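You operate a simulated robot arm through the tools that you are given. There is no shell and no other tool. Be economical: measure what you need, move in short steps, check, and stop when the job is done.

Carry out the task below with a simulated two-armed robot. There is one attempt and no reset: what you move stays moved.

JOB
Push the bend sign, dead end sign and yellow chevron sign back in, then shut the gate.

It is judged by the outcome, as a careful person would: the job done as asked, and still so three seconds after it is handed in. It fails if anything else is knocked over, pushed out of place, dropped, spilled or broken.

ROBOT AND FRAMES
Two 7-joint arms with two-finger parallel grippers on one trunk, on a base that drives. Base frame: it is fixed to the floor where the robot stands at the start and does not move with it; the origin is under the middle of the robot, x ahead of it, y to its left, z up. Readings come in m, degrees, newtons and seconds.
The left shoulder is at the start at [0.07, 0.13, 1.237], the right one opposite. Places, roughly: ahead arrow sign (18x2x18 cm) [0.5, -1.1, 1]; left arrow sign (18x2x18 cm) [0.5, -0.7, 1]; orange gate [0, -0.5, 1]; right arrow sign (18x2x18 cm) [0.5, -0.9, 1]. Payload 1.57 kg a hand.
The TCP of each hand is the grasp point between the finger pads, 0.03 m short of the fingertips. In the tool frame z runs along the fingers and y along their closing line. The gripper opens to 0.08 m. The fingers are 0.017 m wide and 0.012 m thick; the gripper's body (0.04 by 0.082 m) begins 0.08 m behind the TCP.
Orientation is told as [roll, pitch, yaw] about the base's x, y, z axes, in that order, counted from this pose: with the fingers straight down and closing along the base's y, the tool's x points along the base's -x, its y along +y and its z along -z.

CONTROLS
- The arms move only by the tool servo_tool. It takes "left_motion", "right_motion" or both (then of equal length, played together; a hand with none holds still); each is a list of rows, each a list of 7 numbers: the finger opening in m, from 0 to 0.08, then the shift along the base's x, y, z in units of 25 mm (1.0 is 25 mm), then the turn, a rotation vector about the base's x, y, z in units of 8 degrees (1.0 is 8 degrees). In form: [[fingers, x, y, z, rx, ry, rz], ...]. A call has 1 to 8 rows; each row shifts and turns the commanded pose from where the row before left it. A call with a number of a shift or a turn outside -1 to 1 is refused whole. Each row takes 0.2 s and may step no farther than 0.05 m and 8.6 degrees from the row before; otherwise, or with a gripper value out of range, the whole call is refused. Where a pose cannot be reached the arm comes as near as it can. A force on the tool above 70 N (or 10 N above the force at the start of the call, whichever is more), or a blocked arm, ends the call early, and 0.2 s more pass. The fingers move at their own pace (about 0.108 m/s each) and stop on an object; they squeeze with about 32 N. The grip force told is the motor's: it shows also when the fingers shut on nothing. Time passes only in rows, and 0.2 s behind the last, so rows that do not move let the fingers close. The reply holds the time, the measured pose of the TCP, the force on the tool along the base axes, the opening and the grip force, in the units named above and with some noise, with the torque about the TCP (base axes, N m) and any sound that the robot's microphone picked up.
- Cameras (640 x 400 px; columns grow to the right, rows downward): "scene" is now at [0.1045, -0.0335, 1.4277]; the picture's right is [-0.49, -0.87, -0.00], its down [-0.78, 0.44, -0.45] and it looks along [0.39, -0.22, -0.89] (base axes); focal length 214 px, centre (320, 200). "left" rides on the left gripper at [0.072, 0.007, -0.122] in its tool frame; the picture's right is [-0.09, 1.00, 0.00], its down [-0.84, -0.08, -0.54] and it looks along [-0.54, -0.05, 0.84] (tool axes); focal length 238 px, centre (320, 200). "right" rides on the right gripper at [0.072, -0.007, -0.122] in its tool frame; the picture's right is [0.09, 1.00, 0.00], its down [-0.84, 0.08, -0.54] and it looks along [-0.54, 0.05, 0.84] (tool axes); focal length 238 px, centre (320, 200). There is no depth. A picture from a camera that has moved, and an enlarged one, comes with that camera's place and axes in the base frame and with its lens.
- get_image(camera): a new picture of that camera. The clock stands still meanwhile.
- lift_body(by): slides the trunk up (or, below 0, down) by that many m; the arms and the scene camera ride with it, the base frame stays. It gives what a move gives, with no picture.
- drive_base(legs): drives the robot by 1 to 6 legs, each [ahead, left, turn to the left] in m, m and degrees, along the robot's own axes; the way and the turn of a leg run together, so that a leg with both is an arc; at most 1.5 m and 180 degrees a leg. The arms and the cameras ride along, it lands a little off, and it stops where it bumps. It gives what a move gives.
- turn_head(pan, tilt): turns the head with the scene camera to pan (to the left, within 86 degrees either way) and tilt (down, from -29 to 69), counted from straight ahead of the robot. It gives what a move gives.
- inspect(camera, box): a new picture of the part [left, top, right, bottom] of that camera's present view, enlarged. The clock stands still meanwhile.
- hand_in(): hands the job in; it is judged then, once.

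Work in short steps. Places have to be worked out from the pictures, the camera data and where the tool is seen: move nearer, look again, correct. Check each grasp and each placing, and mend what went wrong. You have 120 turns and 108 pictures in all, those below and enlarged ones among them. Open the grippers and draw the arms clear of the work before you hand the job in, unless the task says otherwise; then end with one line.

The tools are called after "Emit:" by a JSON object that holds its "api" and its "payload". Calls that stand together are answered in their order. servo_tool: Moves the arms, as the interface text tells. Its arguments: {"type":"object","properties":{"left_motion":{"type":"array","items":{"type":"array","items":{"type":"number"}}},"right_motion":{"type":"array","items":{"type":"array","items":{"type":"number"}}}},"required":[]} The other tools are called the same way: lift_body (by) slides the trunk up or down; drive_base (legs) drives the base; turn_head (pan, tilt) turns the head that bears the scene camera; get_image (camera) takes a picture; inspect (camera, box) takes an enlarged picture of a part of a camera's view; hand_in () hands the job in.

At the start:

```text
time_s: 0.0
left_tool_pos: [0.2277, -0.0001, 1.1907]
left_ee_rot: [-0.2, 0.0, 0.0]
left_wrist_force: [0.2, 0.5, 0.6]
left_ft_torque: [0.02, 0.02, -0.03]
left_opening: 0.08
left_finger_force: 0.1
right_tool_pos: [0.2229, -0.24, 1.2184]
right_ee_rot: [-0.1, 0.0, 0.1]
right_wrist_force: [0.3, 0.1, -0.2]
right_ft_torque: [0.02, 0.01, -0.02]
right_opening: 0.08
right_finger_force: 0.0
trunk travel left (down, up): [-0.875, 0.065]
robot x, y, heading: [-0.0042, -0.002, 0.0]
head pan, tilt: [-29.5, 63.2]
```

scene: 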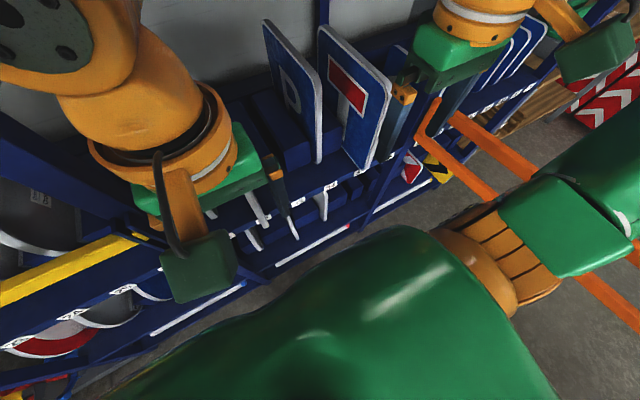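
right: 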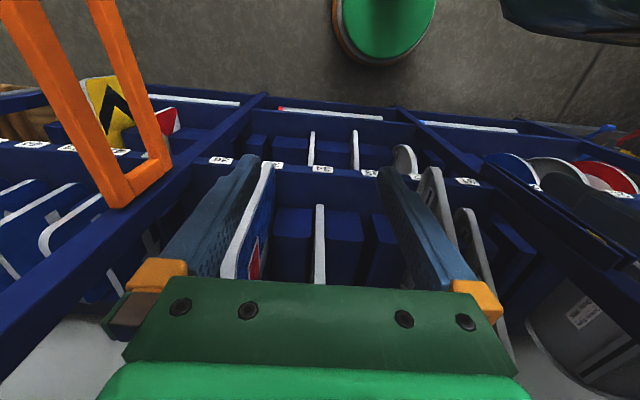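
left: 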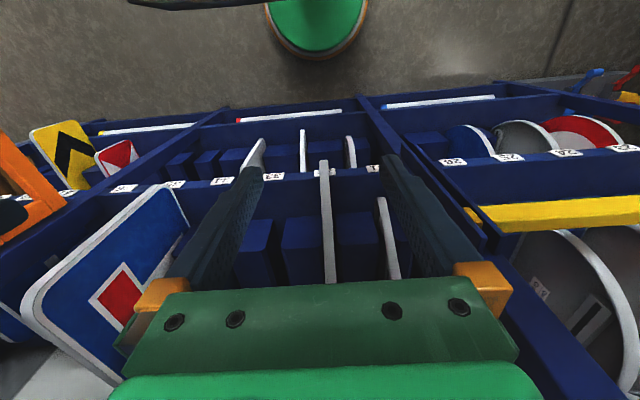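

I see a sign rack close ahead and an orange gate to the right. I'll look around with the head first.

Emit:
{"api": "turn_head", "payload": {"pan": 0, "tilt": 45}}

Emit:
{"api": "get_image", "payload": {"camera": "scene"}}

Emit:
{"api": "turn_head", "payload": {"pan": -60, "tilt": 40}}

Emit:
{"api": "get_image", "payload": {"camera": "scene"}}

```text
time_s: 0.9
left_tool_pos: [0.2283, -0.0004, 1.1923]
left_ee_rot: [0.0, 0.0, 0.1]
left_wrist_force: [0.3, 0.1, 0.5]
left_ft_torque: [-0.01, -0.03, 0.05]
left_opening: 0.0799
left_finger_force: 0.1
right_tool_pos: [0.224, -0.2399, 1.2176]
right_ee_rot: [0.0, 0.0, 0.1]
right_wrist_force: [0.0, 0.3, 0.0]
right_ft_torque: [-0.01, 0.05, 0.02]
right_opening: 0.0798
right_finger_force: 0.1
trunk travel left (down, up): [-0.875, 0.065]
robot x, y, heading: [0.0018, 0.0003, 0.1]
head pan, tilt: [0.0, 45.0]
```

```text
104 pictures are left
camera scene: at [0.131, -0.0023, 1.4509], right [0.0, -1.0, 0.0], down [-0.71, 0.0, -0.71], along [0.71, 0.0, -0.71], focal length 214 px, centre (320, 200)
```

scene: 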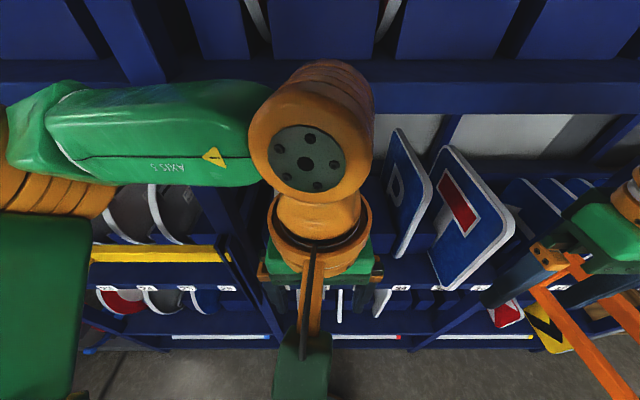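

```text
time_s: 2.2
left_tool_pos: [0.2267, -0.0015, 1.1914]
left_ee_rot: [-0.1, 0.0, 0.1]
left_wrist_force: [0.4, 0.2, -0.1]
left_ft_torque: [-0.01, 0.03, 0.01]
left_opening: 0.0802
left_finger_force: 0.1
right_tool_pos: [0.224, -0.2396, 1.2183]
right_ee_rot: [-0.1, 0.0, 0.0]
right_wrist_force: [-0.8, -0.2, -0.1]
right_ft_torque: [0.02, 0.02, -0.02]
right_opening: 0.0801
right_finger_force: 0.0
trunk travel left (down, up): [-0.875, 0.065]
robot x, y, heading: [0.0, -0.0007, 0.0]
head pan, tilt: [-60.0, 40.0]
```

```text
103 pictures are left
camera scene: at [0.0924, -0.0759, 1.4581], right [-0.87, -0.5, 0.0], down [-0.32, 0.56, -0.77], along [0.38, -0.66, -0.64], focal length 214 px, centre (320, 200)
```

scene: 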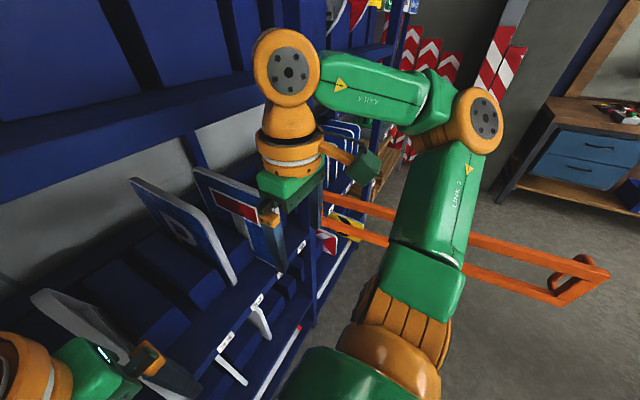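

The hands hover right by the dead end sign, and the gate stands out along −x near y≈−0.5. I'll lift the trunk first so that everything is clear.

Emit:
{"api": "lift_body", "payload": {"by": 0.06}}

Emit:
{"api": "get_image", "payload": {"camera": "right"}}

Emit:
{"api": "turn_head", "payload": {"pan": -80, "tilt": 45}}

Emit:
{"api": "get_image", "payload": {"camera": "scene"}}

```text
time_s: 3.2
left_tool_pos: [0.2271, -0.0005, 1.2513]
left_ee_rot: [-0.1, 0.0, 0.1]
left_wrist_force: [0.2, 0.2, -0.3]
left_ft_torque: [-0.01, 0.03, 0.02]
left_opening: 0.0801
left_finger_force: 0.0
right_tool_pos: [0.224, -0.2407, 1.2781]
right_ee_rot: [0.0, 0.0, 0.1]
right_wrist_force: [-0.7, -0.6, -0.2]
right_ft_torque: [-0.02, -0.01, -0.01]
right_opening: 0.0799
right_finger_force: 0.1
trunk travel left (down, up): [-0.935, 0.005]
robot x, y, heading: [-0.0004, -0.0012, -0.1]
head pan, tilt: [-60.0, 40.0]
```

```text
102 pictures are left
camera right: at [0.1518, -0.2454, 1.4002], right [-0.09, 1.0, 0.0], down [0.84, 0.08, 0.54], along [0.54, 0.05, -0.84], focal length 238 px, centre (320, 200)
```

right: 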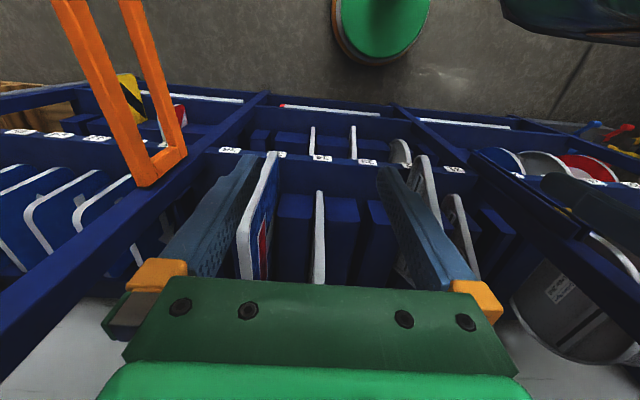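

```text
time_s: 4.1
left_tool_pos: [0.2275, 0.0004, 1.2503]
left_ee_rot: [-0.1, -0.1, 0.1]
left_wrist_force: [0.5, -0.1, -0.5]
left_ft_torque: [0.01, -0.05, -0.02]
left_opening: 0.0802
left_finger_force: 0.2
right_tool_pos: [0.2238, -0.239, 1.2796]
right_ee_rot: [0.0, 0.1, 0.2]
right_wrist_force: [0.9, -0.1, -0.5]
right_ft_torque: [-0.02, 0.02, 0.01]
right_opening: 0.0801
right_finger_force: 0.1
trunk travel left (down, up): [-0.935, 0.005]
robot x, y, heading: [-0.0014, 0.0006, 0.0]
head pan, tilt: [-80.0, 45.0]
```

```text
101 pictures are left
camera scene: at [0.0641, -0.0824, 1.5109], right [-0.98, -0.17, 0.0], down [-0.12, 0.7, -0.71], along [0.12, -0.7, -0.71], focal length 214 px, centre (320, 200)
```

scene: 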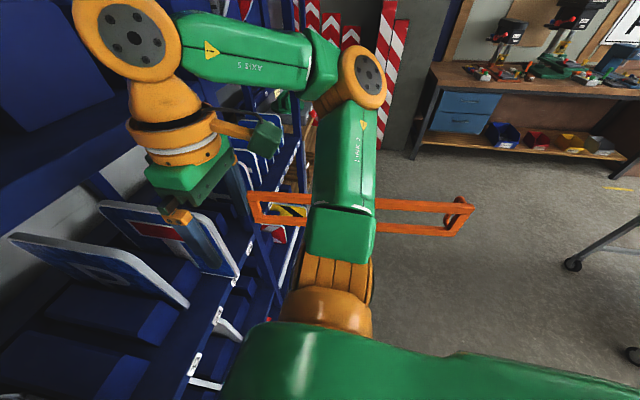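

The gate sticks out at y≈−0.45 with the arm above it. I'll back off straight by 0.45 m for an overview.

Emit:
{"api": "drive_base", "payload": {"legs": [[-0.25, 0, 0], [-0.2, 0, 0]]}}

Emit:
{"api": "turn_head", "payload": {"pan": -30, "tilt": 35}}

Emit:
{"api": "get_image", "payload": {"camera": "scene"}}

```text
time_s: 7.1
left_tool_pos: [-0.2147, 0.0003, 1.2516]
left_ee_rot: [-0.1, 0.2, -0.1]
left_wrist_force: [1.6, 0.2, -0.5]
left_ft_torque: [0.0, 0.06, 0.01]
left_opening: 0.08
left_finger_force: 0.1
right_tool_pos: [-0.2179, -0.2394, 1.2789]
right_ee_rot: [0.1, 0.2, 0.0]
right_wrist_force: [0.3, 0.3, 0.2]
right_ft_torque: [0.02, 0.03, 0.0]
right_opening: 0.0799
right_finger_force: 0.0
trunk travel left (down, up): [-0.935, 0.005]
robot x, y, heading: [-0.4441, -0.0027, -0.0]
head pan, tilt: [-80.0, 45.0]
```

```text
time_s: 8.2
left_tool_pos: [-0.2191, 0.0006, 1.2508]
left_ee_rot: [-0.1, 0.0, 0.0]
left_wrist_force: [0.7, -0.1, -0.7]
left_ft_torque: [0.02, -0.03, 0.0]
left_opening: 0.0801
left_finger_force: 0.0
right_tool_pos: [-0.2231, -0.2396, 1.2793]
right_ee_rot: [0.1, 0.0, 0.0]
right_wrist_force: [0.3, -0.8, -0.3]
right_ft_torque: [-0.01, -0.01, -0.01]
right_opening: 0.0801
right_finger_force: 0.0
trunk travel left (down, up): [-0.935, 0.005]
robot x, y, heading: [-0.4515, -0.001, -0.1]
head pan, tilt: [-30.0, 35.0]
```

```text
100 pictures are left
camera scene: at [-0.321, -0.0461, 1.5257], right [-0.5, -0.86, 0.0], down [-0.5, 0.29, -0.82], along [0.71, -0.41, -0.57], focal length 214 px, centre (320, 200)
```

scene: 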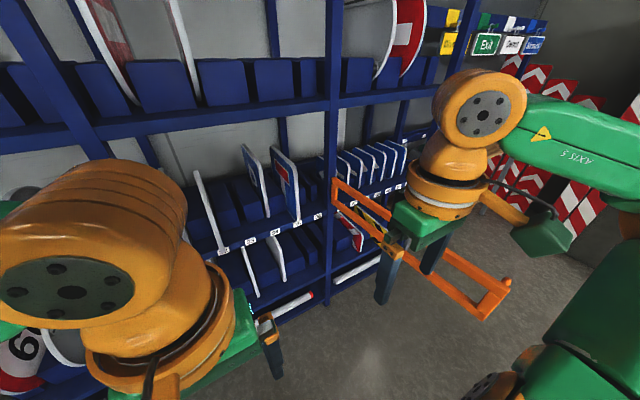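

Now I have an overview. I'll enlarge the work area and look at the left and right bays.

Emit:
{"api": "inspect", "payload": {"camera": "scene", "box": [160, 120, 440, 330]}}

Emit:
{"api": "turn_head", "payload": {"pan": 15, "tilt": 35}}

Emit:
{"api": "get_image", "payload": {"camera": "scene"}}

Emit:
{"api": "turn_head", "payload": {"pan": -65, "tilt": 25}}

Emit:
{"api": "get_image", "payload": {"camera": "scene"}}

```text
1.90 times, centred on (300, 225) of scene
camera zoom: at [-0.321, -0.0461, 1.5257], right [-0.5, -0.86, 0.0], down [-0.5, 0.29, -0.82], along [0.71, -0.41, -0.57], focal length 408 px, centre (358, 152)
```

zoom: 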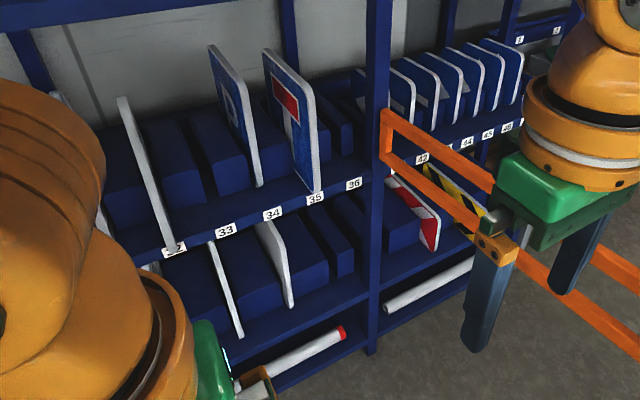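

```text
time_s: 9.4
left_tool_pos: [-0.2205, 0.0002, 1.2523]
left_ee_rot: [-0.1, 0.0, 0.0]
left_wrist_force: [-0.3, 0.1, 0.7]
left_ft_torque: [0.03, -0.03, -0.01]
left_opening: 0.08
left_finger_force: 0.1
right_tool_pos: [-0.223, -0.2391, 1.2781]
right_ee_rot: [0.0, 0.0, 0.0]
right_wrist_force: [0.3, -1.2, 0.1]
right_ft_torque: [0.01, 0.0, 0.01]
right_opening: 0.0799
right_finger_force: 0.0
trunk travel left (down, up): [-0.935, 0.005]
robot x, y, heading: [-0.4488, 0.0017, -0.0]
head pan, tilt: [15.0, 35.0]
```

```text
98 pictures are left
camera scene: at [-0.312, 0.0206, 1.5257], right [0.26, -0.97, 0.0], down [-0.55, -0.15, -0.82], along [0.79, 0.21, -0.57], focal length 214 px, centre (320, 200)
```

scene: 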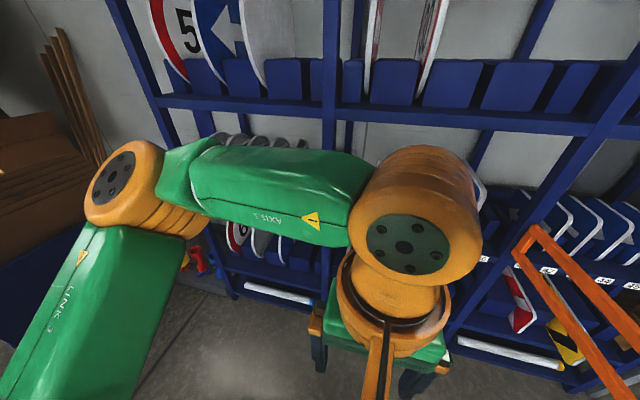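

```text
time_s: 10.9
left_tool_pos: [-0.2194, -0.0013, 1.2516]
left_ee_rot: [-0.2, -0.1, 0.0]
left_wrist_force: [-0.6, 0.2, 1.0]
left_ft_torque: [0.01, 0.0, -0.01]
left_opening: 0.08
left_finger_force: 0.1
right_tool_pos: [-0.2228, -0.2396, 1.2787]
right_ee_rot: [-0.1, -0.1, 0.0]
right_wrist_force: [0.2, 0.0, 0.1]
right_ft_torque: [0.02, 0.02, 0.01]
right_opening: 0.0798
right_finger_force: 0.0
trunk travel left (down, up): [-0.935, 0.005]
robot x, y, heading: [-0.4462, -0.0005, 0.1]
head pan, tilt: [-65.0, 25.0]
```

```text
97 pictures are left
camera scene: at [-0.358, -0.0855, 1.5415], right [-0.91, -0.42, 0.0], down [-0.18, 0.38, -0.91], along [0.38, -0.82, -0.42], focal length 214 px, centre (320, 200)
```

scene: 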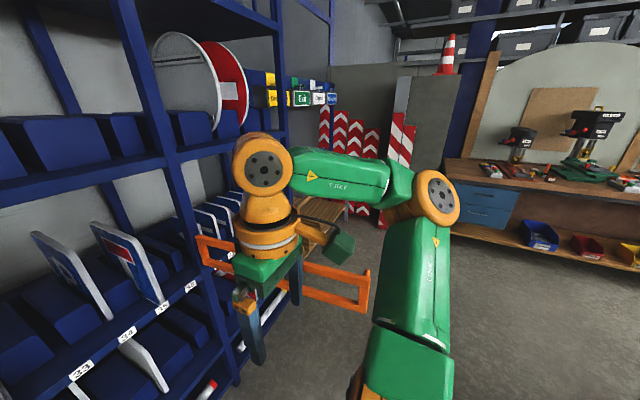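

The signs: dead end and "P" on the middle shelf, with red/white and yellow/black signs on the lower right shelf. I need a clearer view of the posts and latches, so I'll back up further and take closer looks.

Emit:
{"api": "drive_base", "payload": {"legs": [[-0.45, 0, 0]]}}

Emit:
{"api": "turn_head", "payload": {"pan": -25, "tilt": 28}}

Emit:
{"api": "get_image", "payload": {"camera": "scene"}}

Emit:
{"api": "turn_head", "payload": {"pan": 20, "tilt": 28}}

Emit:
{"api": "get_image", "payload": {"camera": "scene"}}

```text
time_s: 13.6
left_tool_pos: [-0.6645, -0.0004, 1.2503]
left_ee_rot: [-0.1, 0.1, -0.1]
left_wrist_force: [1.3, 0.1, -0.9]
left_ft_torque: [-0.01, -0.01, 0.02]
left_opening: 0.08
left_finger_force: 0.0
right_tool_pos: [-0.6689, -0.2395, 1.2785]
right_ee_rot: [0.0, 0.1, -0.2]
right_wrist_force: [-0.2, 0.5, 0.7]
right_ft_torque: [-0.01, 0.01, -0.01]
right_opening: 0.0798
right_finger_force: 0.0
trunk travel left (down, up): [-0.935, 0.005]
robot x, y, heading: [-0.8954, -0.0005, -0.0]
head pan, tilt: [-65.0, 25.0]
```

```text
time_s: 14.7
left_tool_pos: [-0.6672, 0.0008, 1.2514]
left_ee_rot: [-0.1, 0.0, -0.1]
left_wrist_force: [-0.1, -0.3, 0.8]
left_ft_torque: [0.02, -0.03, -0.01]
left_opening: 0.0797
left_finger_force: 0.1
right_tool_pos: [-0.6715, -0.2395, 1.279]
right_ee_rot: [0.0, -0.1, -0.3]
right_wrist_force: [0.7, -0.4, -0.8]
right_ft_torque: [0.02, 0.0, 0.01]
right_opening: 0.08
right_finger_force: 0.1
trunk travel left (down, up): [-0.935, 0.005]
robot x, y, heading: [-0.8959, 0.0004, -0.3]
head pan, tilt: [-25.0, 28.0]
```

```text
96 pictures are left
camera scene: at [-0.7623, -0.0398, 1.5367], right [-0.43, -0.9, 0.0], down [-0.42, 0.2, -0.88], along [0.8, -0.38, -0.47], focal length 214 px, centre (320, 200)
```

scene: 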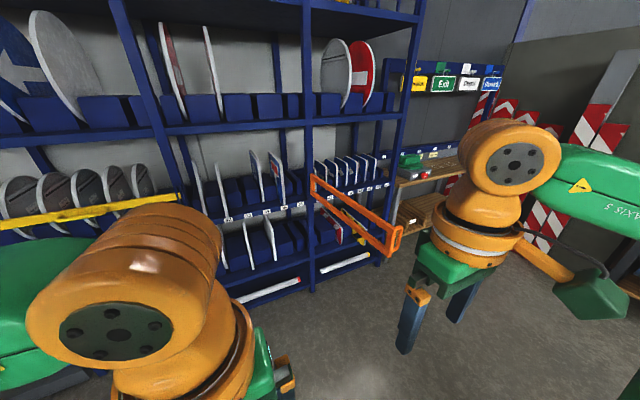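

```text
time_s: 15.8
left_tool_pos: [-0.6662, 0.0013, 1.2507]
left_ee_rot: [-0.1, 0.1, -0.1]
left_wrist_force: [0.8, -0.7, 0.1]
left_ft_torque: [0.03, -0.02, 0.0]
left_opening: 0.08
left_finger_force: 0.1
right_tool_pos: [-0.6722, -0.2387, 1.2787]
right_ee_rot: [0.0, 0.1, -0.2]
right_wrist_force: [-0.3, 0.0, -0.4]
right_ft_torque: [-0.01, 0.02, 0.01]
right_opening: 0.08
right_finger_force: 0.1
trunk travel left (down, up): [-0.935, 0.005]
robot x, y, heading: [-0.8945, 0.002, -0.2]
head pan, tilt: [20.0, 28.0]
```

```text
95 pictures are left
camera scene: at [-0.7585, 0.0299, 1.5367], right [0.34, -0.94, 0.0], down [-0.44, -0.16, -0.88], along [0.83, 0.3, -0.47], focal length 214 px, centre (320, 200)
```

scene: 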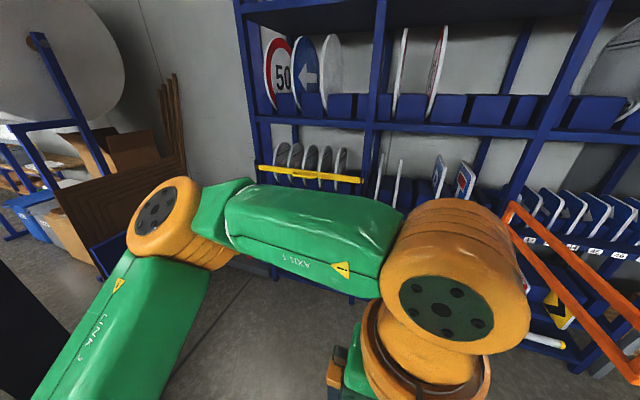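

I'll zoom in on the yellow (shut) gate's ends and on the orange gate's hinge.

Emit:
{"api": "inspect", "payload": {"camera": "scene", "box": [240, 140, 400, 240]}}

Emit:
{"api": "turn_head", "payload": {"pan": -28, "tilt": 28}}

Emit:
{"api": "inspect", "payload": {"camera": "scene", "box": [200, 140, 440, 290]}}

Emit:
{"api": "inspect", "payload": {"camera": "scene", "box": [290, 145, 430, 235]}}

```text
4.00 times, centred on (320, 190) of scene
camera zoom: at [-0.7585, 0.0299, 1.5367], right [0.34, -0.94, 0.0], down [-0.44, -0.16, -0.88], along [0.83, 0.3, -0.47], focal length 858 px, centre (320, 240)
```

zoom: 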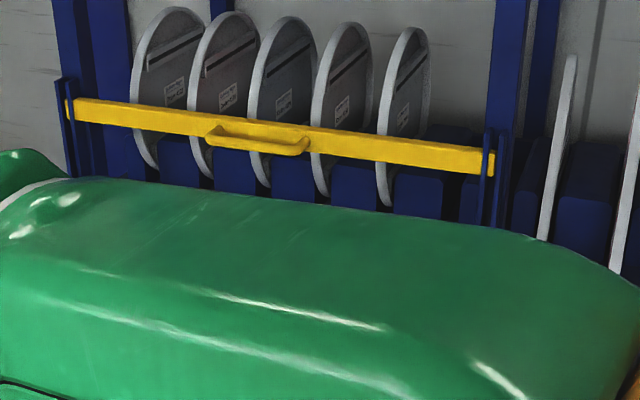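

```text
time_s: 17.0
left_tool_pos: [-0.6662, 0.0012, 1.2521]
left_ee_rot: [-0.2, 0.0, -0.1]
left_wrist_force: [-0.6, 0.0, -0.5]
left_ft_torque: [0.0, 0.02, 0.01]
left_opening: 0.08
left_finger_force: 0.1
right_tool_pos: [-0.6711, -0.2389, 1.2789]
right_ee_rot: [0.0, 0.0, -0.1]
right_wrist_force: [0.3, 0.1, -0.5]
right_ft_torque: [-0.04, -0.02, -0.01]
right_opening: 0.08
right_finger_force: 0.1
trunk travel left (down, up): [-0.935, 0.005]
robot x, y, heading: [-0.8959, 0.0024, 0.0]
head pan, tilt: [-28.0, 28.0]
```

```text
2.67 times, centred on (320, 215) of scene
camera zoom: at [-0.7639, -0.0438, 1.5367], right [-0.47, -0.88, 0.0], down [-0.41, 0.22, -0.88], along [0.78, -0.42, -0.47], focal length 572 px, centre (320, 160)
```

zoom: 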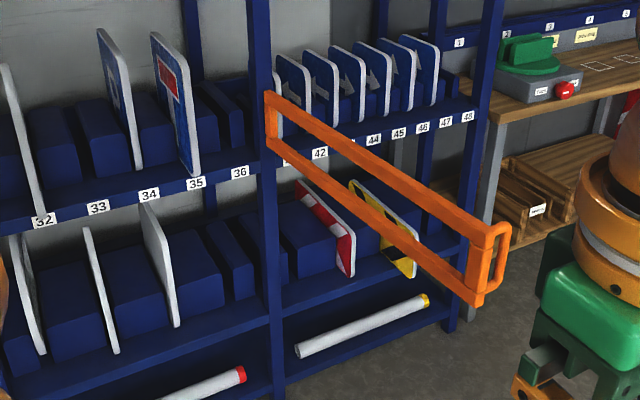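

```text
4.44 times, centred on (360, 190) of scene
camera zoom: at [-0.7639, -0.0438, 1.5367], right [-0.47, -0.88, 0.0], down [-0.41, 0.22, -0.88], along [0.78, -0.42, -0.47], focal length 953 px, centre (142, 244)
```

zoom: 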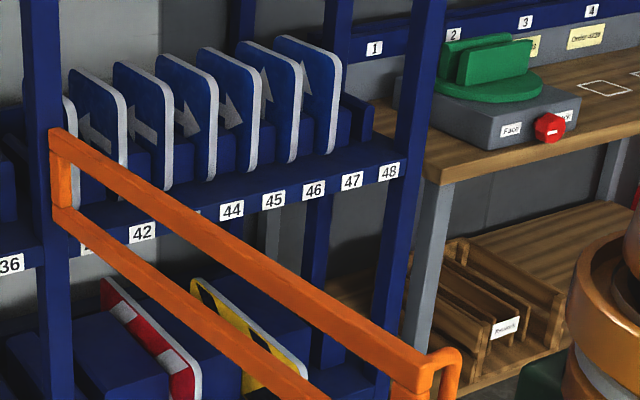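

The orange gate hinges at the post y≈−0.48, z≈0.98–1.08. To tell which signs stick out and what the gate shuts over, I'll look from the left side.

Emit:
{"api": "drive_base", "payload": {"legs": [[0.15, 0.5, 0]]}}

Emit:
{"api": "turn_head", "payload": {"pan": -42, "tilt": 28}}

Emit:
{"api": "get_image", "payload": {"camera": "scene"}}

Emit:
{"api": "inspect", "payload": {"camera": "scene", "box": [200, 130, 440, 280]}}

```text
time_s: 20.0
left_tool_pos: [-0.5172, 0.4953, 1.2513]
left_ee_rot: [0.0, 0.0, -0.2]
left_wrist_force: [-0.5, -0.2, 1.1]
left_ft_torque: [0.02, -0.01, -0.02]
left_opening: 0.0801
left_finger_force: 0.0
right_tool_pos: [-0.5202, 0.2565, 1.2781]
right_ee_rot: [0.1, 0.0, -0.1]
right_wrist_force: [0.2, 0.1, 0.1]
right_ft_torque: [0.01, -0.02, 0.02]
right_opening: 0.0801
right_finger_force: 0.1
trunk travel left (down, up): [-0.935, 0.005]
robot x, y, heading: [-0.7448, 0.4994, -0.1]
head pan, tilt: [-28.0, 28.0]
```

```text
time_s: 20.8
left_tool_pos: [-0.5154, 0.4977, 1.2513]
left_ee_rot: [-0.1, 0.0, 0.0]
left_wrist_force: [0.0, 0.6, 0.2]
left_ft_torque: [0.01, -0.01, -0.03]
left_opening: 0.08
left_finger_force: 0.1
right_tool_pos: [-0.5189, 0.258, 1.279]
right_ee_rot: [0.1, 0.0, -0.2]
right_wrist_force: [0.1, -0.9, 0.0]
right_ft_torque: [0.02, -0.03, 0.02]
right_opening: 0.0799
right_finger_force: 0.1
trunk travel left (down, up): [-0.935, 0.005]
robot x, y, heading: [-0.7432, 0.4999, -0.4]
head pan, tilt: [-42.0, 28.0]
```

```text
91 pictures are left
camera scene: at [-0.6257, 0.4347, 1.5367], right [-0.67, -0.74, 0.0], down [-0.35, 0.32, -0.88], along [0.65, -0.59, -0.47], focal length 214 px, centre (320, 200)
```

scene: 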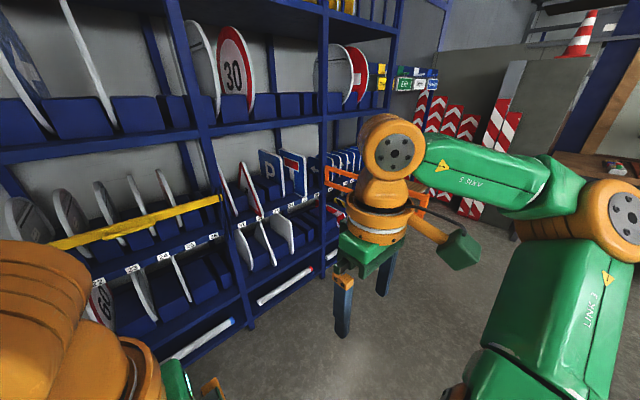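

```text
2.67 times, centred on (320, 205) of scene
camera zoom: at [-0.6257, 0.4347, 1.5367], right [-0.67, -0.74, 0.0], down [-0.35, 0.32, -0.88], along [0.65, -0.59, -0.47], focal length 572 px, centre (320, 187)
```

zoom: 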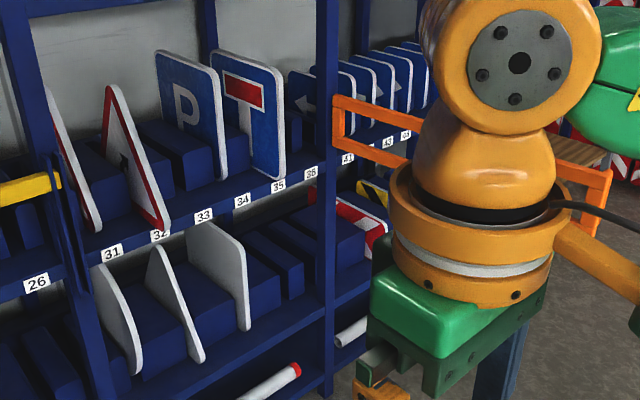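

Triangular signs are in slots 31 and 32; 32 protrudes, and the dead end in 35 protrudes. I'll zoom in for identification.

Emit:
{"api": "inspect", "payload": {"camera": "scene", "box": [210, 145, 310, 225]}}

Emit:
{"api": "drive_base", "payload": {"legs": [[0, 0.6, 0]]}}

Emit:
{"api": "turn_head", "payload": {"pan": -55, "tilt": 22}}

Emit:
{"api": "get_image", "payload": {"camera": "scene"}}

```text
5.00 times, centred on (260, 185) of scene
camera zoom: at [-0.6257, 0.4347, 1.5367], right [-0.67, -0.74, 0.0], down [-0.35, 0.32, -0.88], along [0.65, -0.59, -0.47], focal length 1072 px, centre (620, 275)
```

zoom: 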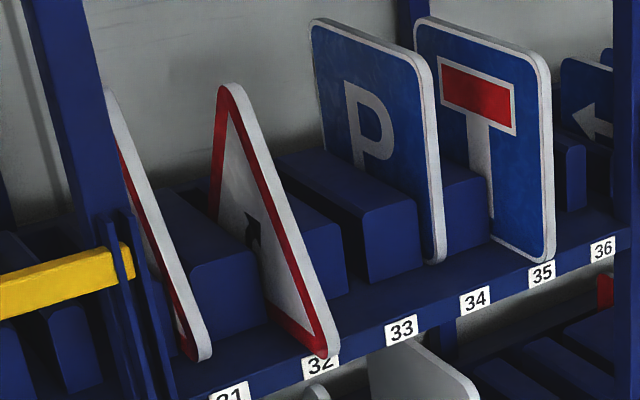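

```text
time_s: 23.3
left_tool_pos: [-0.5081, 0.9109, 1.2512]
left_ee_rot: [0.7, 0.1, 11.0]
left_wrist_force: [0.2, -2.0, 0.5]
left_ft_torque: [0.09, 0.03, 0.01]
left_opening: 0.0797
left_finger_force: 0.2
right_tool_pos: [-0.4658, 0.6736, 1.274]
right_ee_rot: [0.9, 0.1, 10.8]
right_wrist_force: [-0.7, -0.7, 0.2]
right_ft_torque: [0.13, 0.04, 0.01]
right_opening: 0.08
right_finger_force: 0.1
trunk travel left (down, up): [-0.935, 0.005]
robot x, y, heading: [-0.7334, 0.883, 10.8]
head pan, tilt: [-42.0, 28.0]
stopped in leg 1: the robot was blocked; the commanded pose is now the measured one
```

```text
time_s: 24.1
left_tool_pos: [-0.511, 0.922, 1.2512]
left_ee_rot: [0.0, 0.1, 10.9]
left_wrist_force: [-0.6, 0.3, -0.1]
left_ft_torque: [0.02, 0.02, 0.02]
left_opening: 0.0799
left_finger_force: 0.1
right_tool_pos: [-0.4697, 0.6866, 1.2776]
right_ee_rot: [0.3, 0.1, 10.7]
right_wrist_force: [0.5, 0.4, -0.4]
right_ft_torque: [0.03, -0.01, 0.01]
right_opening: 0.0802
right_finger_force: 0.0
trunk travel left (down, up): [-0.935, 0.005]
robot x, y, heading: [-0.7362, 0.8794, 10.7]
head pan, tilt: [-55.0, 22.0]
```

```text
88 pictures are left
camera scene: at [-0.6192, 0.8218, 1.5459], right [-0.7, -0.72, 0.0], down [-0.27, 0.26, -0.93], along [0.66, -0.64, -0.38], focal length 214 px, centre (320, 200)
```

scene: 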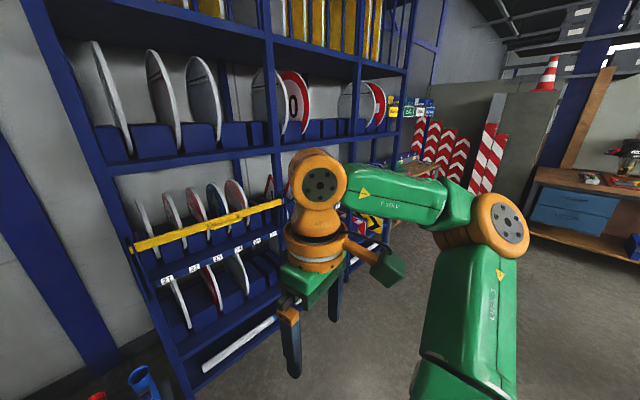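

The base was blocked by something on the left. I'll check what it touched.

Emit:
{"api": "turn_head", "payload": {"pan": 75, "tilt": 45}}

Emit:
{"api": "get_image", "payload": {"camera": "scene"}}

Emit:
{"api": "drive_base", "payload": {"legs": [[0, -0.1, 0]]}}

Emit:
{"api": "turn_head", "payload": {"pan": 35, "tilt": 45}}

Emit:
{"api": "get_image", "payload": {"camera": "scene"}}

```text
time_s: 26.2
left_tool_pos: [-0.5122, 0.9263, 1.2513]
left_ee_rot: [0.0, 0.1, 10.9]
left_wrist_force: [-1.0, 0.2, -0.5]
left_ft_torque: [0.02, 0.0, 0.01]
left_opening: 0.08
left_finger_force: 0.1
right_tool_pos: [-0.4721, 0.6906, 1.2778]
right_ee_rot: [0.0, 0.0, 11.0]
right_wrist_force: [-0.6, 0.0, -1.0]
right_ft_torque: [0.02, 0.01, 0.0]
right_opening: 0.08
right_finger_force: 0.1
trunk travel left (down, up): [-0.935, 0.005]
robot x, y, heading: [-0.7338, 0.8828, 10.8]
head pan, tilt: [75.0, 45.0]
```

```text
87 pictures are left
camera scene: at [-0.6814, 0.9727, 1.5109], right [1.0, -0.07, 0.0], down [-0.05, -0.71, -0.71], along [0.05, 0.71, -0.71], focal length 214 px, centre (320, 200)
```

scene: 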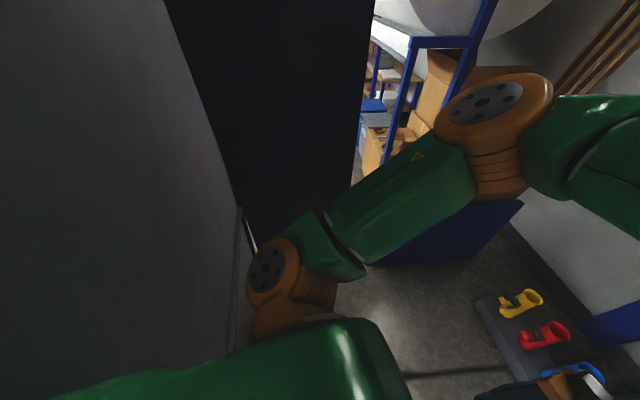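

```text
time_s: 27.3
left_tool_pos: [-0.4956, 0.8377, 1.2511]
left_ee_rot: [-0.5, 0.0, 11.0]
left_wrist_force: [0.4, 0.0, -0.5]
left_ft_torque: [-0.08, -0.02, 0.01]
left_opening: 0.0801
left_finger_force: 0.0
right_tool_pos: [-0.4547, 0.6018, 1.2801]
right_ee_rot: [-0.4, 0.0, 10.9]
right_wrist_force: [-0.3, 0.4, 0.5]
right_ft_torque: [-0.04, -0.03, 0.01]
right_opening: 0.08
right_finger_force: 0.2
trunk travel left (down, up): [-0.935, 0.005]
robot x, y, heading: [-0.7191, 0.7858, 10.6]
head pan, tilt: [75.0, 45.0]
```

```text
time_s: 28.4
left_tool_pos: [-0.4944, 0.8277, 1.2534]
left_ee_rot: [0.0, 0.0, 11.1]
left_wrist_force: [0.1, 0.3, 0.2]
left_ft_torque: [0.03, 0.02, 0.01]
left_opening: 0.08
left_finger_force: 0.0
right_tool_pos: [-0.4519, 0.5924, 1.2775]
right_ee_rot: [0.1, 0.0, 10.9]
right_wrist_force: [-0.7, -0.4, -0.9]
right_ft_torque: [0.04, -0.02, 0.04]
right_opening: 0.0802
right_finger_force: 0.0
trunk travel left (down, up): [-0.935, 0.005]
robot x, y, heading: [-0.72, 0.7866, 11.0]
head pan, tilt: [35.0, 45.0]
```

```text
86 pictures are left
camera scene: at [-0.6119, 0.8506, 1.5109], right [0.72, -0.7, 0.0], down [-0.49, -0.51, -0.71], along [0.49, 0.51, -0.71], focal length 214 px, centre (320, 200)
```

scene: 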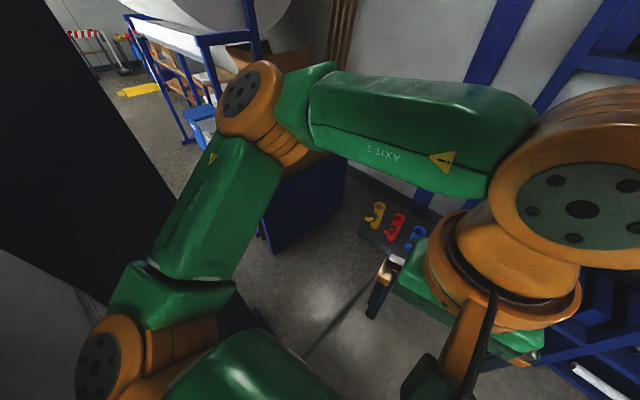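

It was a solid wall edge; nothing was disturbed. I'll straighten and return toward the middle, then study the gate's closing side.

Emit:
{"api": "drive_base", "payload": {"legs": [[0, 0, -10.9], [0, -0.55, 0]]}}

Emit:
{"api": "turn_head", "payload": {"pan": -35, "tilt": 25}}

Emit:
{"api": "get_image", "payload": {"camera": "scene"}}

Emit:
{"api": "inspect", "payload": {"camera": "scene", "box": [180, 130, 420, 280]}}

```text
time_s: 32.3
left_tool_pos: [-0.4912, 0.2357, 1.2511]
left_ee_rot: [-0.2, 0.0, -0.1]
left_wrist_force: [-0.1, 0.6, 0.0]
left_ft_torque: [-0.04, 0.0, 0.01]
left_opening: 0.0798
left_finger_force: 0.1
right_tool_pos: [-0.4958, -0.0035, 1.2791]
right_ee_rot: [-0.2, -0.1, -0.1]
right_wrist_force: [-0.4, -0.4, -0.1]
right_ft_torque: [-0.03, -0.01, 0.01]
right_opening: 0.0801
right_finger_force: 0.1
trunk travel left (down, up): [-0.935, 0.005]
robot x, y, heading: [-0.7167, 0.2356, -0.2]
head pan, tilt: [35.0, 45.0]
```

```text
time_s: 33.7
left_tool_pos: [-0.4911, 0.2343, 1.2512]
left_ee_rot: [-0.1, 0.0, -0.1]
left_wrist_force: [-0.1, 0.1, -0.2]
left_ft_torque: [-0.01, -0.02, 0.03]
left_opening: 0.0799
left_finger_force: 0.0
right_tool_pos: [-0.4955, -0.0046, 1.2777]
right_ee_rot: [0.0, -0.1, -0.1]
right_wrist_force: [-0.1, -0.2, -1.3]
right_ft_torque: [-0.02, 0.0, 0.01]
right_opening: 0.08
right_finger_force: 0.0
trunk travel left (down, up): [-0.935, 0.005]
robot x, y, heading: [-0.719, 0.236, -0.2]
head pan, tilt: [-35.0, 25.0]
```

```text
85 pictures are left
camera scene: at [-0.5934, 0.1804, 1.5415], right [-0.58, -0.82, 0.0], down [-0.35, 0.24, -0.91], along [0.74, -0.52, -0.42], focal length 214 px, centre (320, 200)
```

scene: 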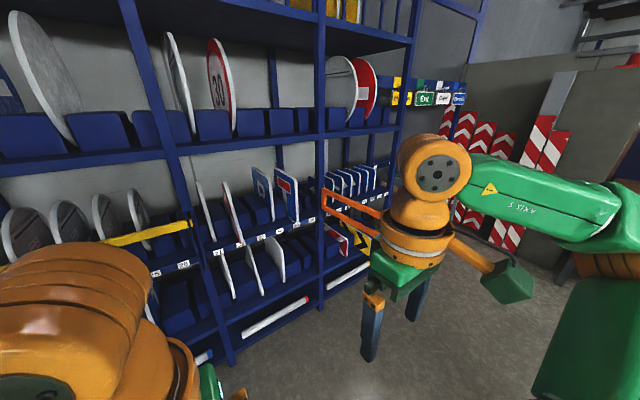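

```text
2.67 times, centred on (300, 205) of scene
camera zoom: at [-0.5934, 0.1804, 1.5415], right [-0.58, -0.82, 0.0], down [-0.35, 0.24, -0.91], along [0.74, -0.52, -0.42], focal length 572 px, centre (373, 187)
```

zoom: 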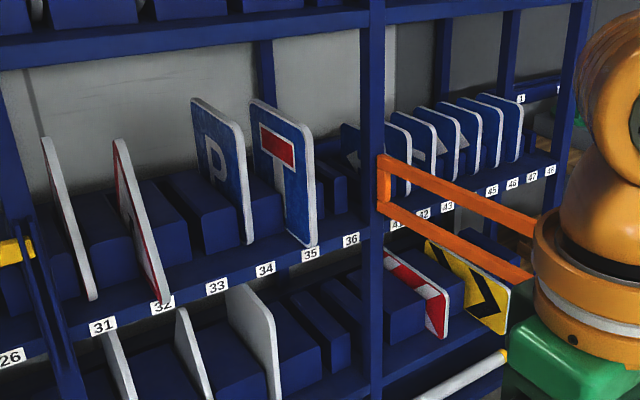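

The gate is mounted at the right edge of the post. I'll go round its free end and view from the right.

Emit:
{"api": "drive_base", "payload": {"legs": [[-0.15, 0, 0], [0, -1.1, 0]]}}

Emit:
{"api": "turn_head", "payload": {"pan": 15, "tilt": 28}}

Emit:
{"api": "get_image", "payload": {"camera": "scene"}}

Emit:
{"api": "inspect", "payload": {"camera": "scene", "box": [200, 130, 440, 280]}}

```text
time_s: 40.3
left_tool_pos: [-0.6444, -0.8649, 1.2511]
left_ee_rot: [-0.2, -0.1, 0.1]
left_wrist_force: [-0.7, -0.2, 0.3]
left_ft_torque: [-0.01, 0.03, -0.01]
left_opening: 0.0803
left_finger_force: 0.1
right_tool_pos: [-0.6488, -1.1045, 1.2791]
right_ee_rot: [-0.1, -0.1, 0.0]
right_wrist_force: [-0.8, 0.4, 0.6]
right_ft_torque: [0.0, 0.02, -0.01]
right_opening: 0.08
right_finger_force: 0.0
trunk travel left (down, up): [-0.935, 0.005]
robot x, y, heading: [-0.8749, -0.8636, -0.3]
head pan, tilt: [-35.0, 25.0]
```

```text
time_s: 41.5
left_tool_pos: [-0.6447, -0.8662, 1.2514]
left_ee_rot: [0.0, 0.1, 0.0]
left_wrist_force: [0.6, -0.3, 0.4]
left_ft_torque: [0.0, 0.02, 0.0]
left_opening: 0.0799
left_finger_force: 0.0
right_tool_pos: [-0.6482, -1.1048, 1.278]
right_ee_rot: [-0.1, 0.0, -0.1]
right_wrist_force: [0.0, 0.6, -0.2]
right_ft_torque: [0.0, -0.02, -0.02]
right_opening: 0.0802
right_finger_force: 0.2
trunk travel left (down, up): [-0.935, 0.005]
robot x, y, heading: [-0.8707, -0.8682, 0.1]
head pan, tilt: [15.0, 28.0]
```

```text
83 pictures are left
camera scene: at [-0.7344, -0.8444, 1.5367], right [0.26, -0.97, 0.0], down [-0.45, -0.12, -0.88], along [0.85, 0.23, -0.47], focal length 214 px, centre (320, 200)
```

scene: 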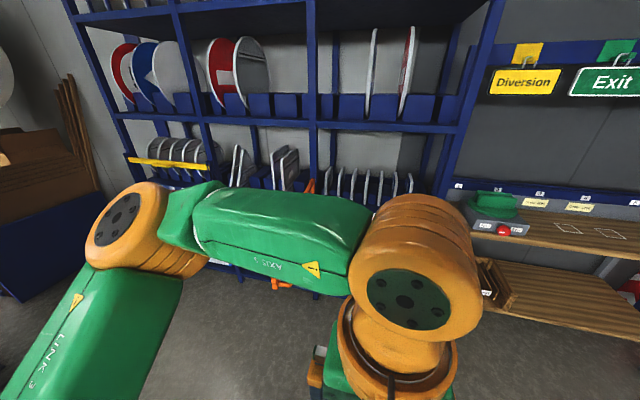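

```text
2.67 times, centred on (320, 205) of scene
camera zoom: at [-0.7344, -0.8444, 1.5367], right [0.26, -0.97, 0.0], down [-0.45, -0.12, -0.88], along [0.85, 0.23, -0.47], focal length 572 px, centre (320, 187)
```

zoom: 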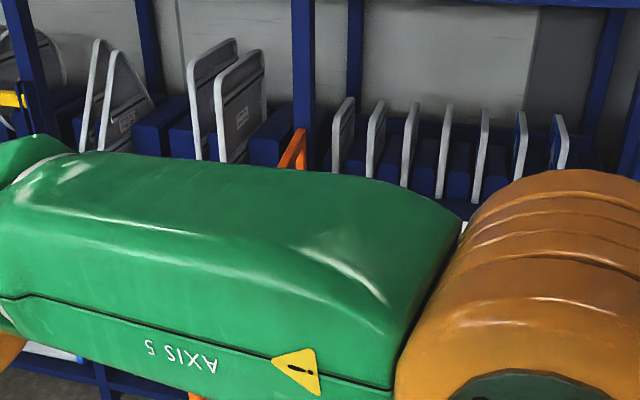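

The left arm blocks the view; I'll turn the base left so that I look between the arms.

Emit:
{"api": "drive_base", "payload": {"legs": [[0, -0.2, 40]]}}

Emit:
{"api": "turn_head", "payload": {"pan": -22, "tilt": 28}}

Emit:
{"api": "get_image", "payload": {"camera": "scene"}}

Emit:
{"api": "inspect", "payload": {"camera": "scene", "box": [200, 130, 440, 280]}}

```text
time_s: 43.8
left_tool_pos: [-0.6318, -0.9, 1.2511]
left_ee_rot: [-0.2, 0.0, 40.3]
left_wrist_force: [-1.0, 0.3, 0.1]
left_ft_torque: [0.01, -0.03, 0.01]
left_opening: 0.08
left_finger_force: 0.0
right_tool_pos: [-0.482, -1.0859, 1.2795]
right_ee_rot: [0.1, 0.0, 40.3]
right_wrist_force: [-0.3, 0.4, 0.4]
right_ft_torque: [-0.02, -0.03, 0.02]
right_opening: 0.0798
right_finger_force: 0.0
trunk travel left (down, up): [-0.935, 0.005]
robot x, y, heading: [-0.8068, -1.0449, 40.3]
head pan, tilt: [15.0, 28.0]
```

```text
time_s: 44.8
left_tool_pos: [-0.6313, -0.9015, 1.2516]
left_ee_rot: [-0.1, 0.0, 40.3]
left_wrist_force: [0.4, -0.5, 0.7]
left_ft_torque: [0.01, 0.02, 0.01]
left_opening: 0.0799
left_finger_force: 0.0
right_tool_pos: [-0.4806, -1.0866, 1.2797]
right_ee_rot: [0.1, 0.0, 40.2]
right_wrist_force: [-0.3, -0.1, 0.4]
right_ft_torque: [0.03, -0.01, 0.01]
right_opening: 0.08
right_finger_force: 0.1
trunk travel left (down, up): [-0.935, 0.005]
robot x, y, heading: [-0.8102, -1.0463, 40.2]
head pan, tilt: [-22.0, 28.0]
```

```text
81 pictures are left
camera scene: at [-0.6812, -0.9889, 1.5367], right [0.31, -0.95, 0.0], down [-0.45, -0.15, -0.88], along [0.84, 0.28, -0.47], focal length 214 px, centre (320, 200)
```

scene: 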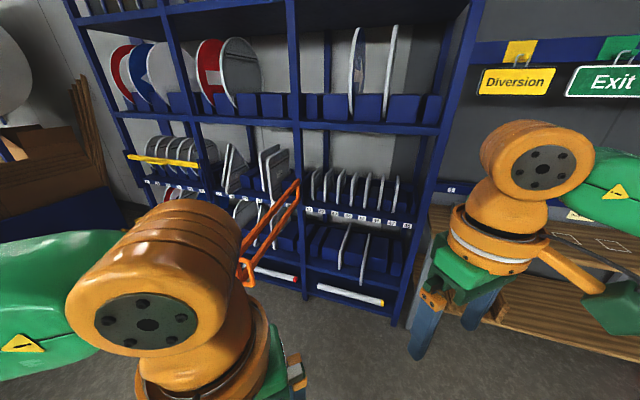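

```text
2.67 times, centred on (320, 205) of scene
camera zoom: at [-0.6812, -0.9889, 1.5367], right [0.31, -0.95, 0.0], down [-0.45, -0.15, -0.88], along [0.84, 0.28, -0.47], focal length 572 px, centre (320, 187)
```

zoom: 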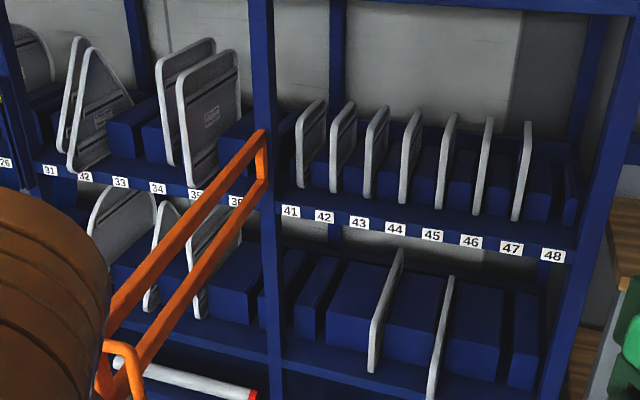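

The handle seems to sit on the gate's −y face. I'll zoom in on the gate tip and the two candidate catch posts.

Emit:
{"api": "inspect", "payload": {"camera": "scene", "box": [220, 170, 320, 300]}}

Emit:
{"api": "inspect", "payload": {"camera": "scene", "box": [120, 120, 240, 200]}}

Emit:
{"api": "inspect", "payload": {"camera": "scene", "box": [360, 120, 480, 240]}}

```text
3.08 times, centred on (270, 235) of scene
camera zoom: at [-0.6812, -0.9889, 1.5367], right [0.31, -0.95, 0.0], down [-0.45, -0.15, -0.88], along [0.84, 0.28, -0.47], focal length 660 px, centre (474, 92)
```

zoom: 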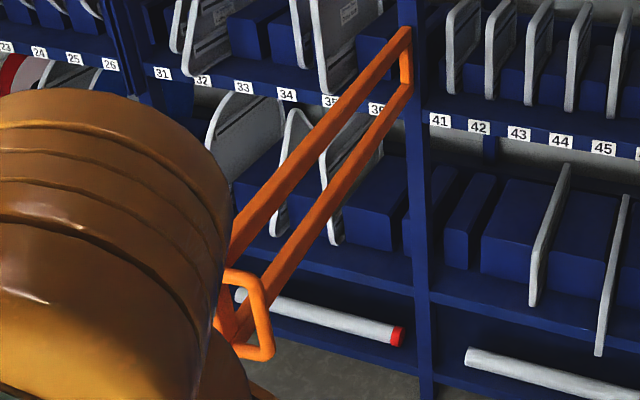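

```text
5.00 times, centred on (180, 160) of scene
camera zoom: at [-0.6812, -0.9889, 1.5367], right [0.31, -0.95, 0.0], down [-0.45, -0.15, -0.88], along [0.84, 0.28, -0.47], focal length 1072 px, centre (1020, 400)
```

zoom: 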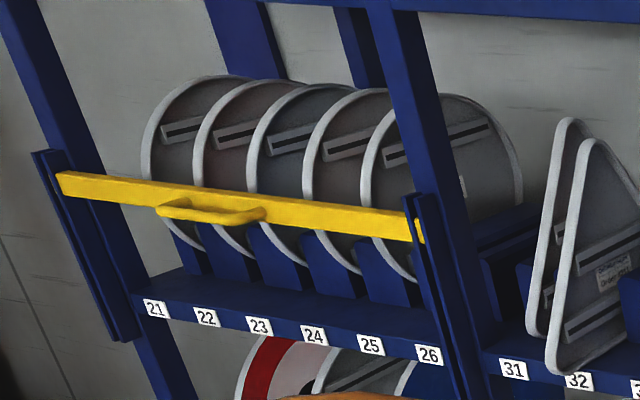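

```text
3.33 times, centred on (420, 180) of scene
camera zoom: at [-0.6812, -0.9889, 1.5367], right [0.31, -0.95, 0.0], down [-0.45, -0.15, -0.88], along [0.84, 0.28, -0.47], focal length 715 px, centre (-13, 267)
```

zoom: 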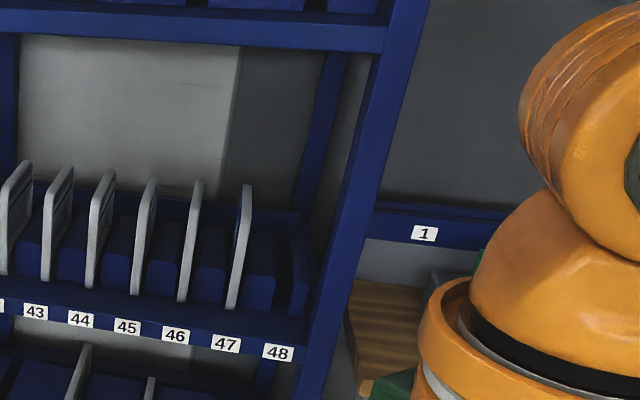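

Findings: the handle is on the −y face, so the gate shuts over the middle bay (slots 31–36), which the bend and dead end signs currently block. Triangulated: dead end bottom-front ≈(0.356,−0.325,0.906), neighbour P at x≈0.47, chevron front ≈(0.29,−0.92,0.43), its neighbour at x≈0.385. I'll square up the base here in free space and turn both hands to point forward.

Emit:
{"api": "drive_base", "payload": {"legs": [[0, 0, -40.2]]}}

Emit:
{"api": "servo_tool", "payload": {"left_motion": [[0, 1, 0, 0, 0, -1, 0], [0, 1, 0, 0, 0, -1, 0], [0, 1, 0, 0, 0, -1, 0], [0, 1, 0, 0, 0, -1, 0], [0, 1, 0, 0, 0, -1, 0], [0, 1, 0, 0, 0, -1, 0]], "right_motion": [[0, 1, 0, 0, 0, -1, 0], [0, 1, 0, 0, 0, -1, 0], [0, 1, 0, 0, 0, -1, 0], [0, 1, 0, 0, 0, -1, 0], [0, 1, 0, 0, 0, -1, 0], [0, 1, 0, 0, 0, -1, 0]]}}

```text
time_s: 47.1
left_tool_pos: [-0.5784, -1.0461, 1.2525]
left_ee_rot: [-0.2, -0.1, 0.3]
left_wrist_force: [0.1, -0.5, -0.4]
left_ft_torque: [0.03, 0.02, -0.02]
left_opening: 0.08
left_finger_force: 0.0
right_tool_pos: [-0.5813, -1.2853, 1.279]
right_ee_rot: [0.0, 0.1, 0.2]
right_wrist_force: [0.6, -0.1, 0.3]
right_ft_torque: [-0.02, -0.01, 0.06]
right_opening: 0.08
right_finger_force: 0.0
trunk travel left (down, up): [-0.935, 0.005]
robot x, y, heading: [-0.8041, -1.0445, 0.1]
head pan, tilt: [-22.0, 28.0]
```

```text
time_s: 48.5
left_tool_pos: [-0.4264, -1.0467, 1.2493]
left_ee_rot: [-0.5, -48.0, 0.4]
left_wrist_force: [-0.6, -0.2, -0.5]
left_ft_torque: [0.02, -0.01, -0.03]
left_opening: 0.0
left_finger_force: 21.1
right_tool_pos: [-0.4306, -1.2867, 1.2771]
right_ee_rot: [-0.2, -48.0, 0.5]
right_wrist_force: [0.3, 0.9, 0.3]
right_ft_torque: [0.02, 0.0, 0.01]
right_opening: 0.0
right_finger_force: 20.9
trunk travel left (down, up): [-0.935, 0.005]
robot x, y, heading: [-0.8053, -1.0479, 0.1]
head pan, tilt: [-22.0, 28.0]
```

The turn goes well. I'll complete it to 90°.

Emit:
{"api": "servo_tool", "payload": {"left_motion": [[0, 0.6, 0, 0, 0, -1, 0], [0, 0.6, 0, 0, 0, -1, 0], [0, 0.6, 0, 0, 0, -1, 0], [0, 0.6, 0, 0, 0, -1, 0], [0, 0.6, 0, 0, 0, -1, 0], [0, 0, 0, 0, 0, -0.25, 0]], "right_motion": [[0, 0.6, 0, 0, 0, -1, 0], [0, 0.6, 0, 0, 0, -1, 0], [0, 0.6, 0, 0, 0, -1, 0], [0, 0.6, 0, 0, 0, -1, 0], [0, 0.6, 0, 0, 0, -1, 0], [0, 0, 0, 0, 0, -0.25, 0]]}}

Emit:
{"api": "turn_head", "payload": {"pan": 0, "tilt": 40}}

Emit:
{"api": "get_image", "payload": {"camera": "scene"}}

Emit:
{"api": "get_image", "payload": {"camera": "left"}}

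```text
time_s: 49.9
left_tool_pos: [-0.3547, -1.0474, 1.2518]
left_ee_rot: [-104.6, -89.7, 104.3]
left_wrist_force: [-0.5, 0.4, -0.1]
left_ft_torque: [0.0, -0.02, 0.0]
left_opening: 0.0
left_finger_force: 20.9
right_tool_pos: [-0.3611, -1.2809, 1.2987]
right_ee_rot: [4.1, -84.0, -1.9]
right_wrist_force: [0.3, -0.6, -0.6]
right_ft_torque: [0.0, -0.01, -0.02]
right_opening: 0.0
right_finger_force: 21.7
right hand out of reach, approached as far as the arm can: row 3, 5, 6
trunk travel left (down, up): [-0.935, 0.005]
robot x, y, heading: [-0.8043, -1.049, 0.3]
head pan, tilt: [-22.0, 28.0]
```

```text
time_s: 50.8
left_tool_pos: [-0.354, -1.0477, 1.2526]
left_ee_rot: [-84.2, -89.7, 84.1]
left_wrist_force: [-0.1, 0.3, 0.8]
left_ft_torque: [0.01, 0.03, 0.0]
left_opening: 0.0002
left_finger_force: 21.0
right_tool_pos: [-0.3594, -1.2792, 1.299]
right_ee_rot: [3.9, -83.9, -1.7]
right_wrist_force: [-0.1, 0.3, 0.8]
right_ft_torque: [0.04, -0.01, -0.05]
right_opening: 0.0001
right_finger_force: 22.0
trunk travel left (down, up): [-0.935, 0.005]
robot x, y, heading: [-0.807, -1.0444, 0.3]
head pan, tilt: [0.0, 40.0]
```

```text
76 pictures are left
camera scene: at [-0.6713, -1.0492, 1.5182], right [0.0, -1.0, 0.0], down [-0.64, 0.0, -0.77], along [0.77, 0.0, -0.64], focal length 214 px, centre (320, 200)
```

scene: 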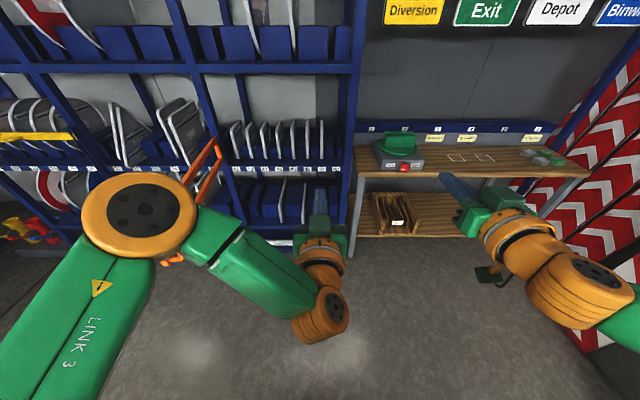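

```text
75 pictures are left
camera left: at [-0.4756, -1.0405, 1.1797], right [0.0, 1.0, 0.09], down [-0.54, -0.07, 0.84], along [0.84, -0.05, 0.54], focal length 238 px, centre (320, 200)
```

left: 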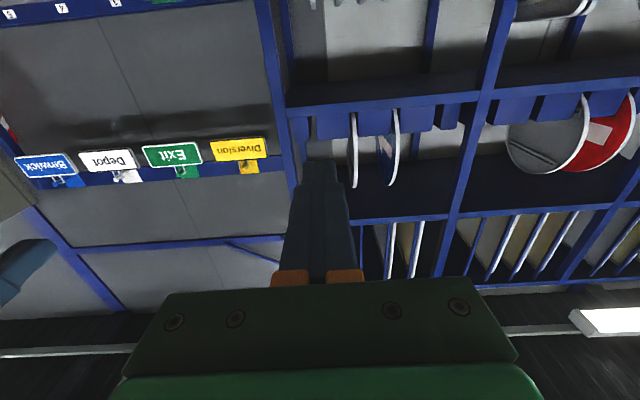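

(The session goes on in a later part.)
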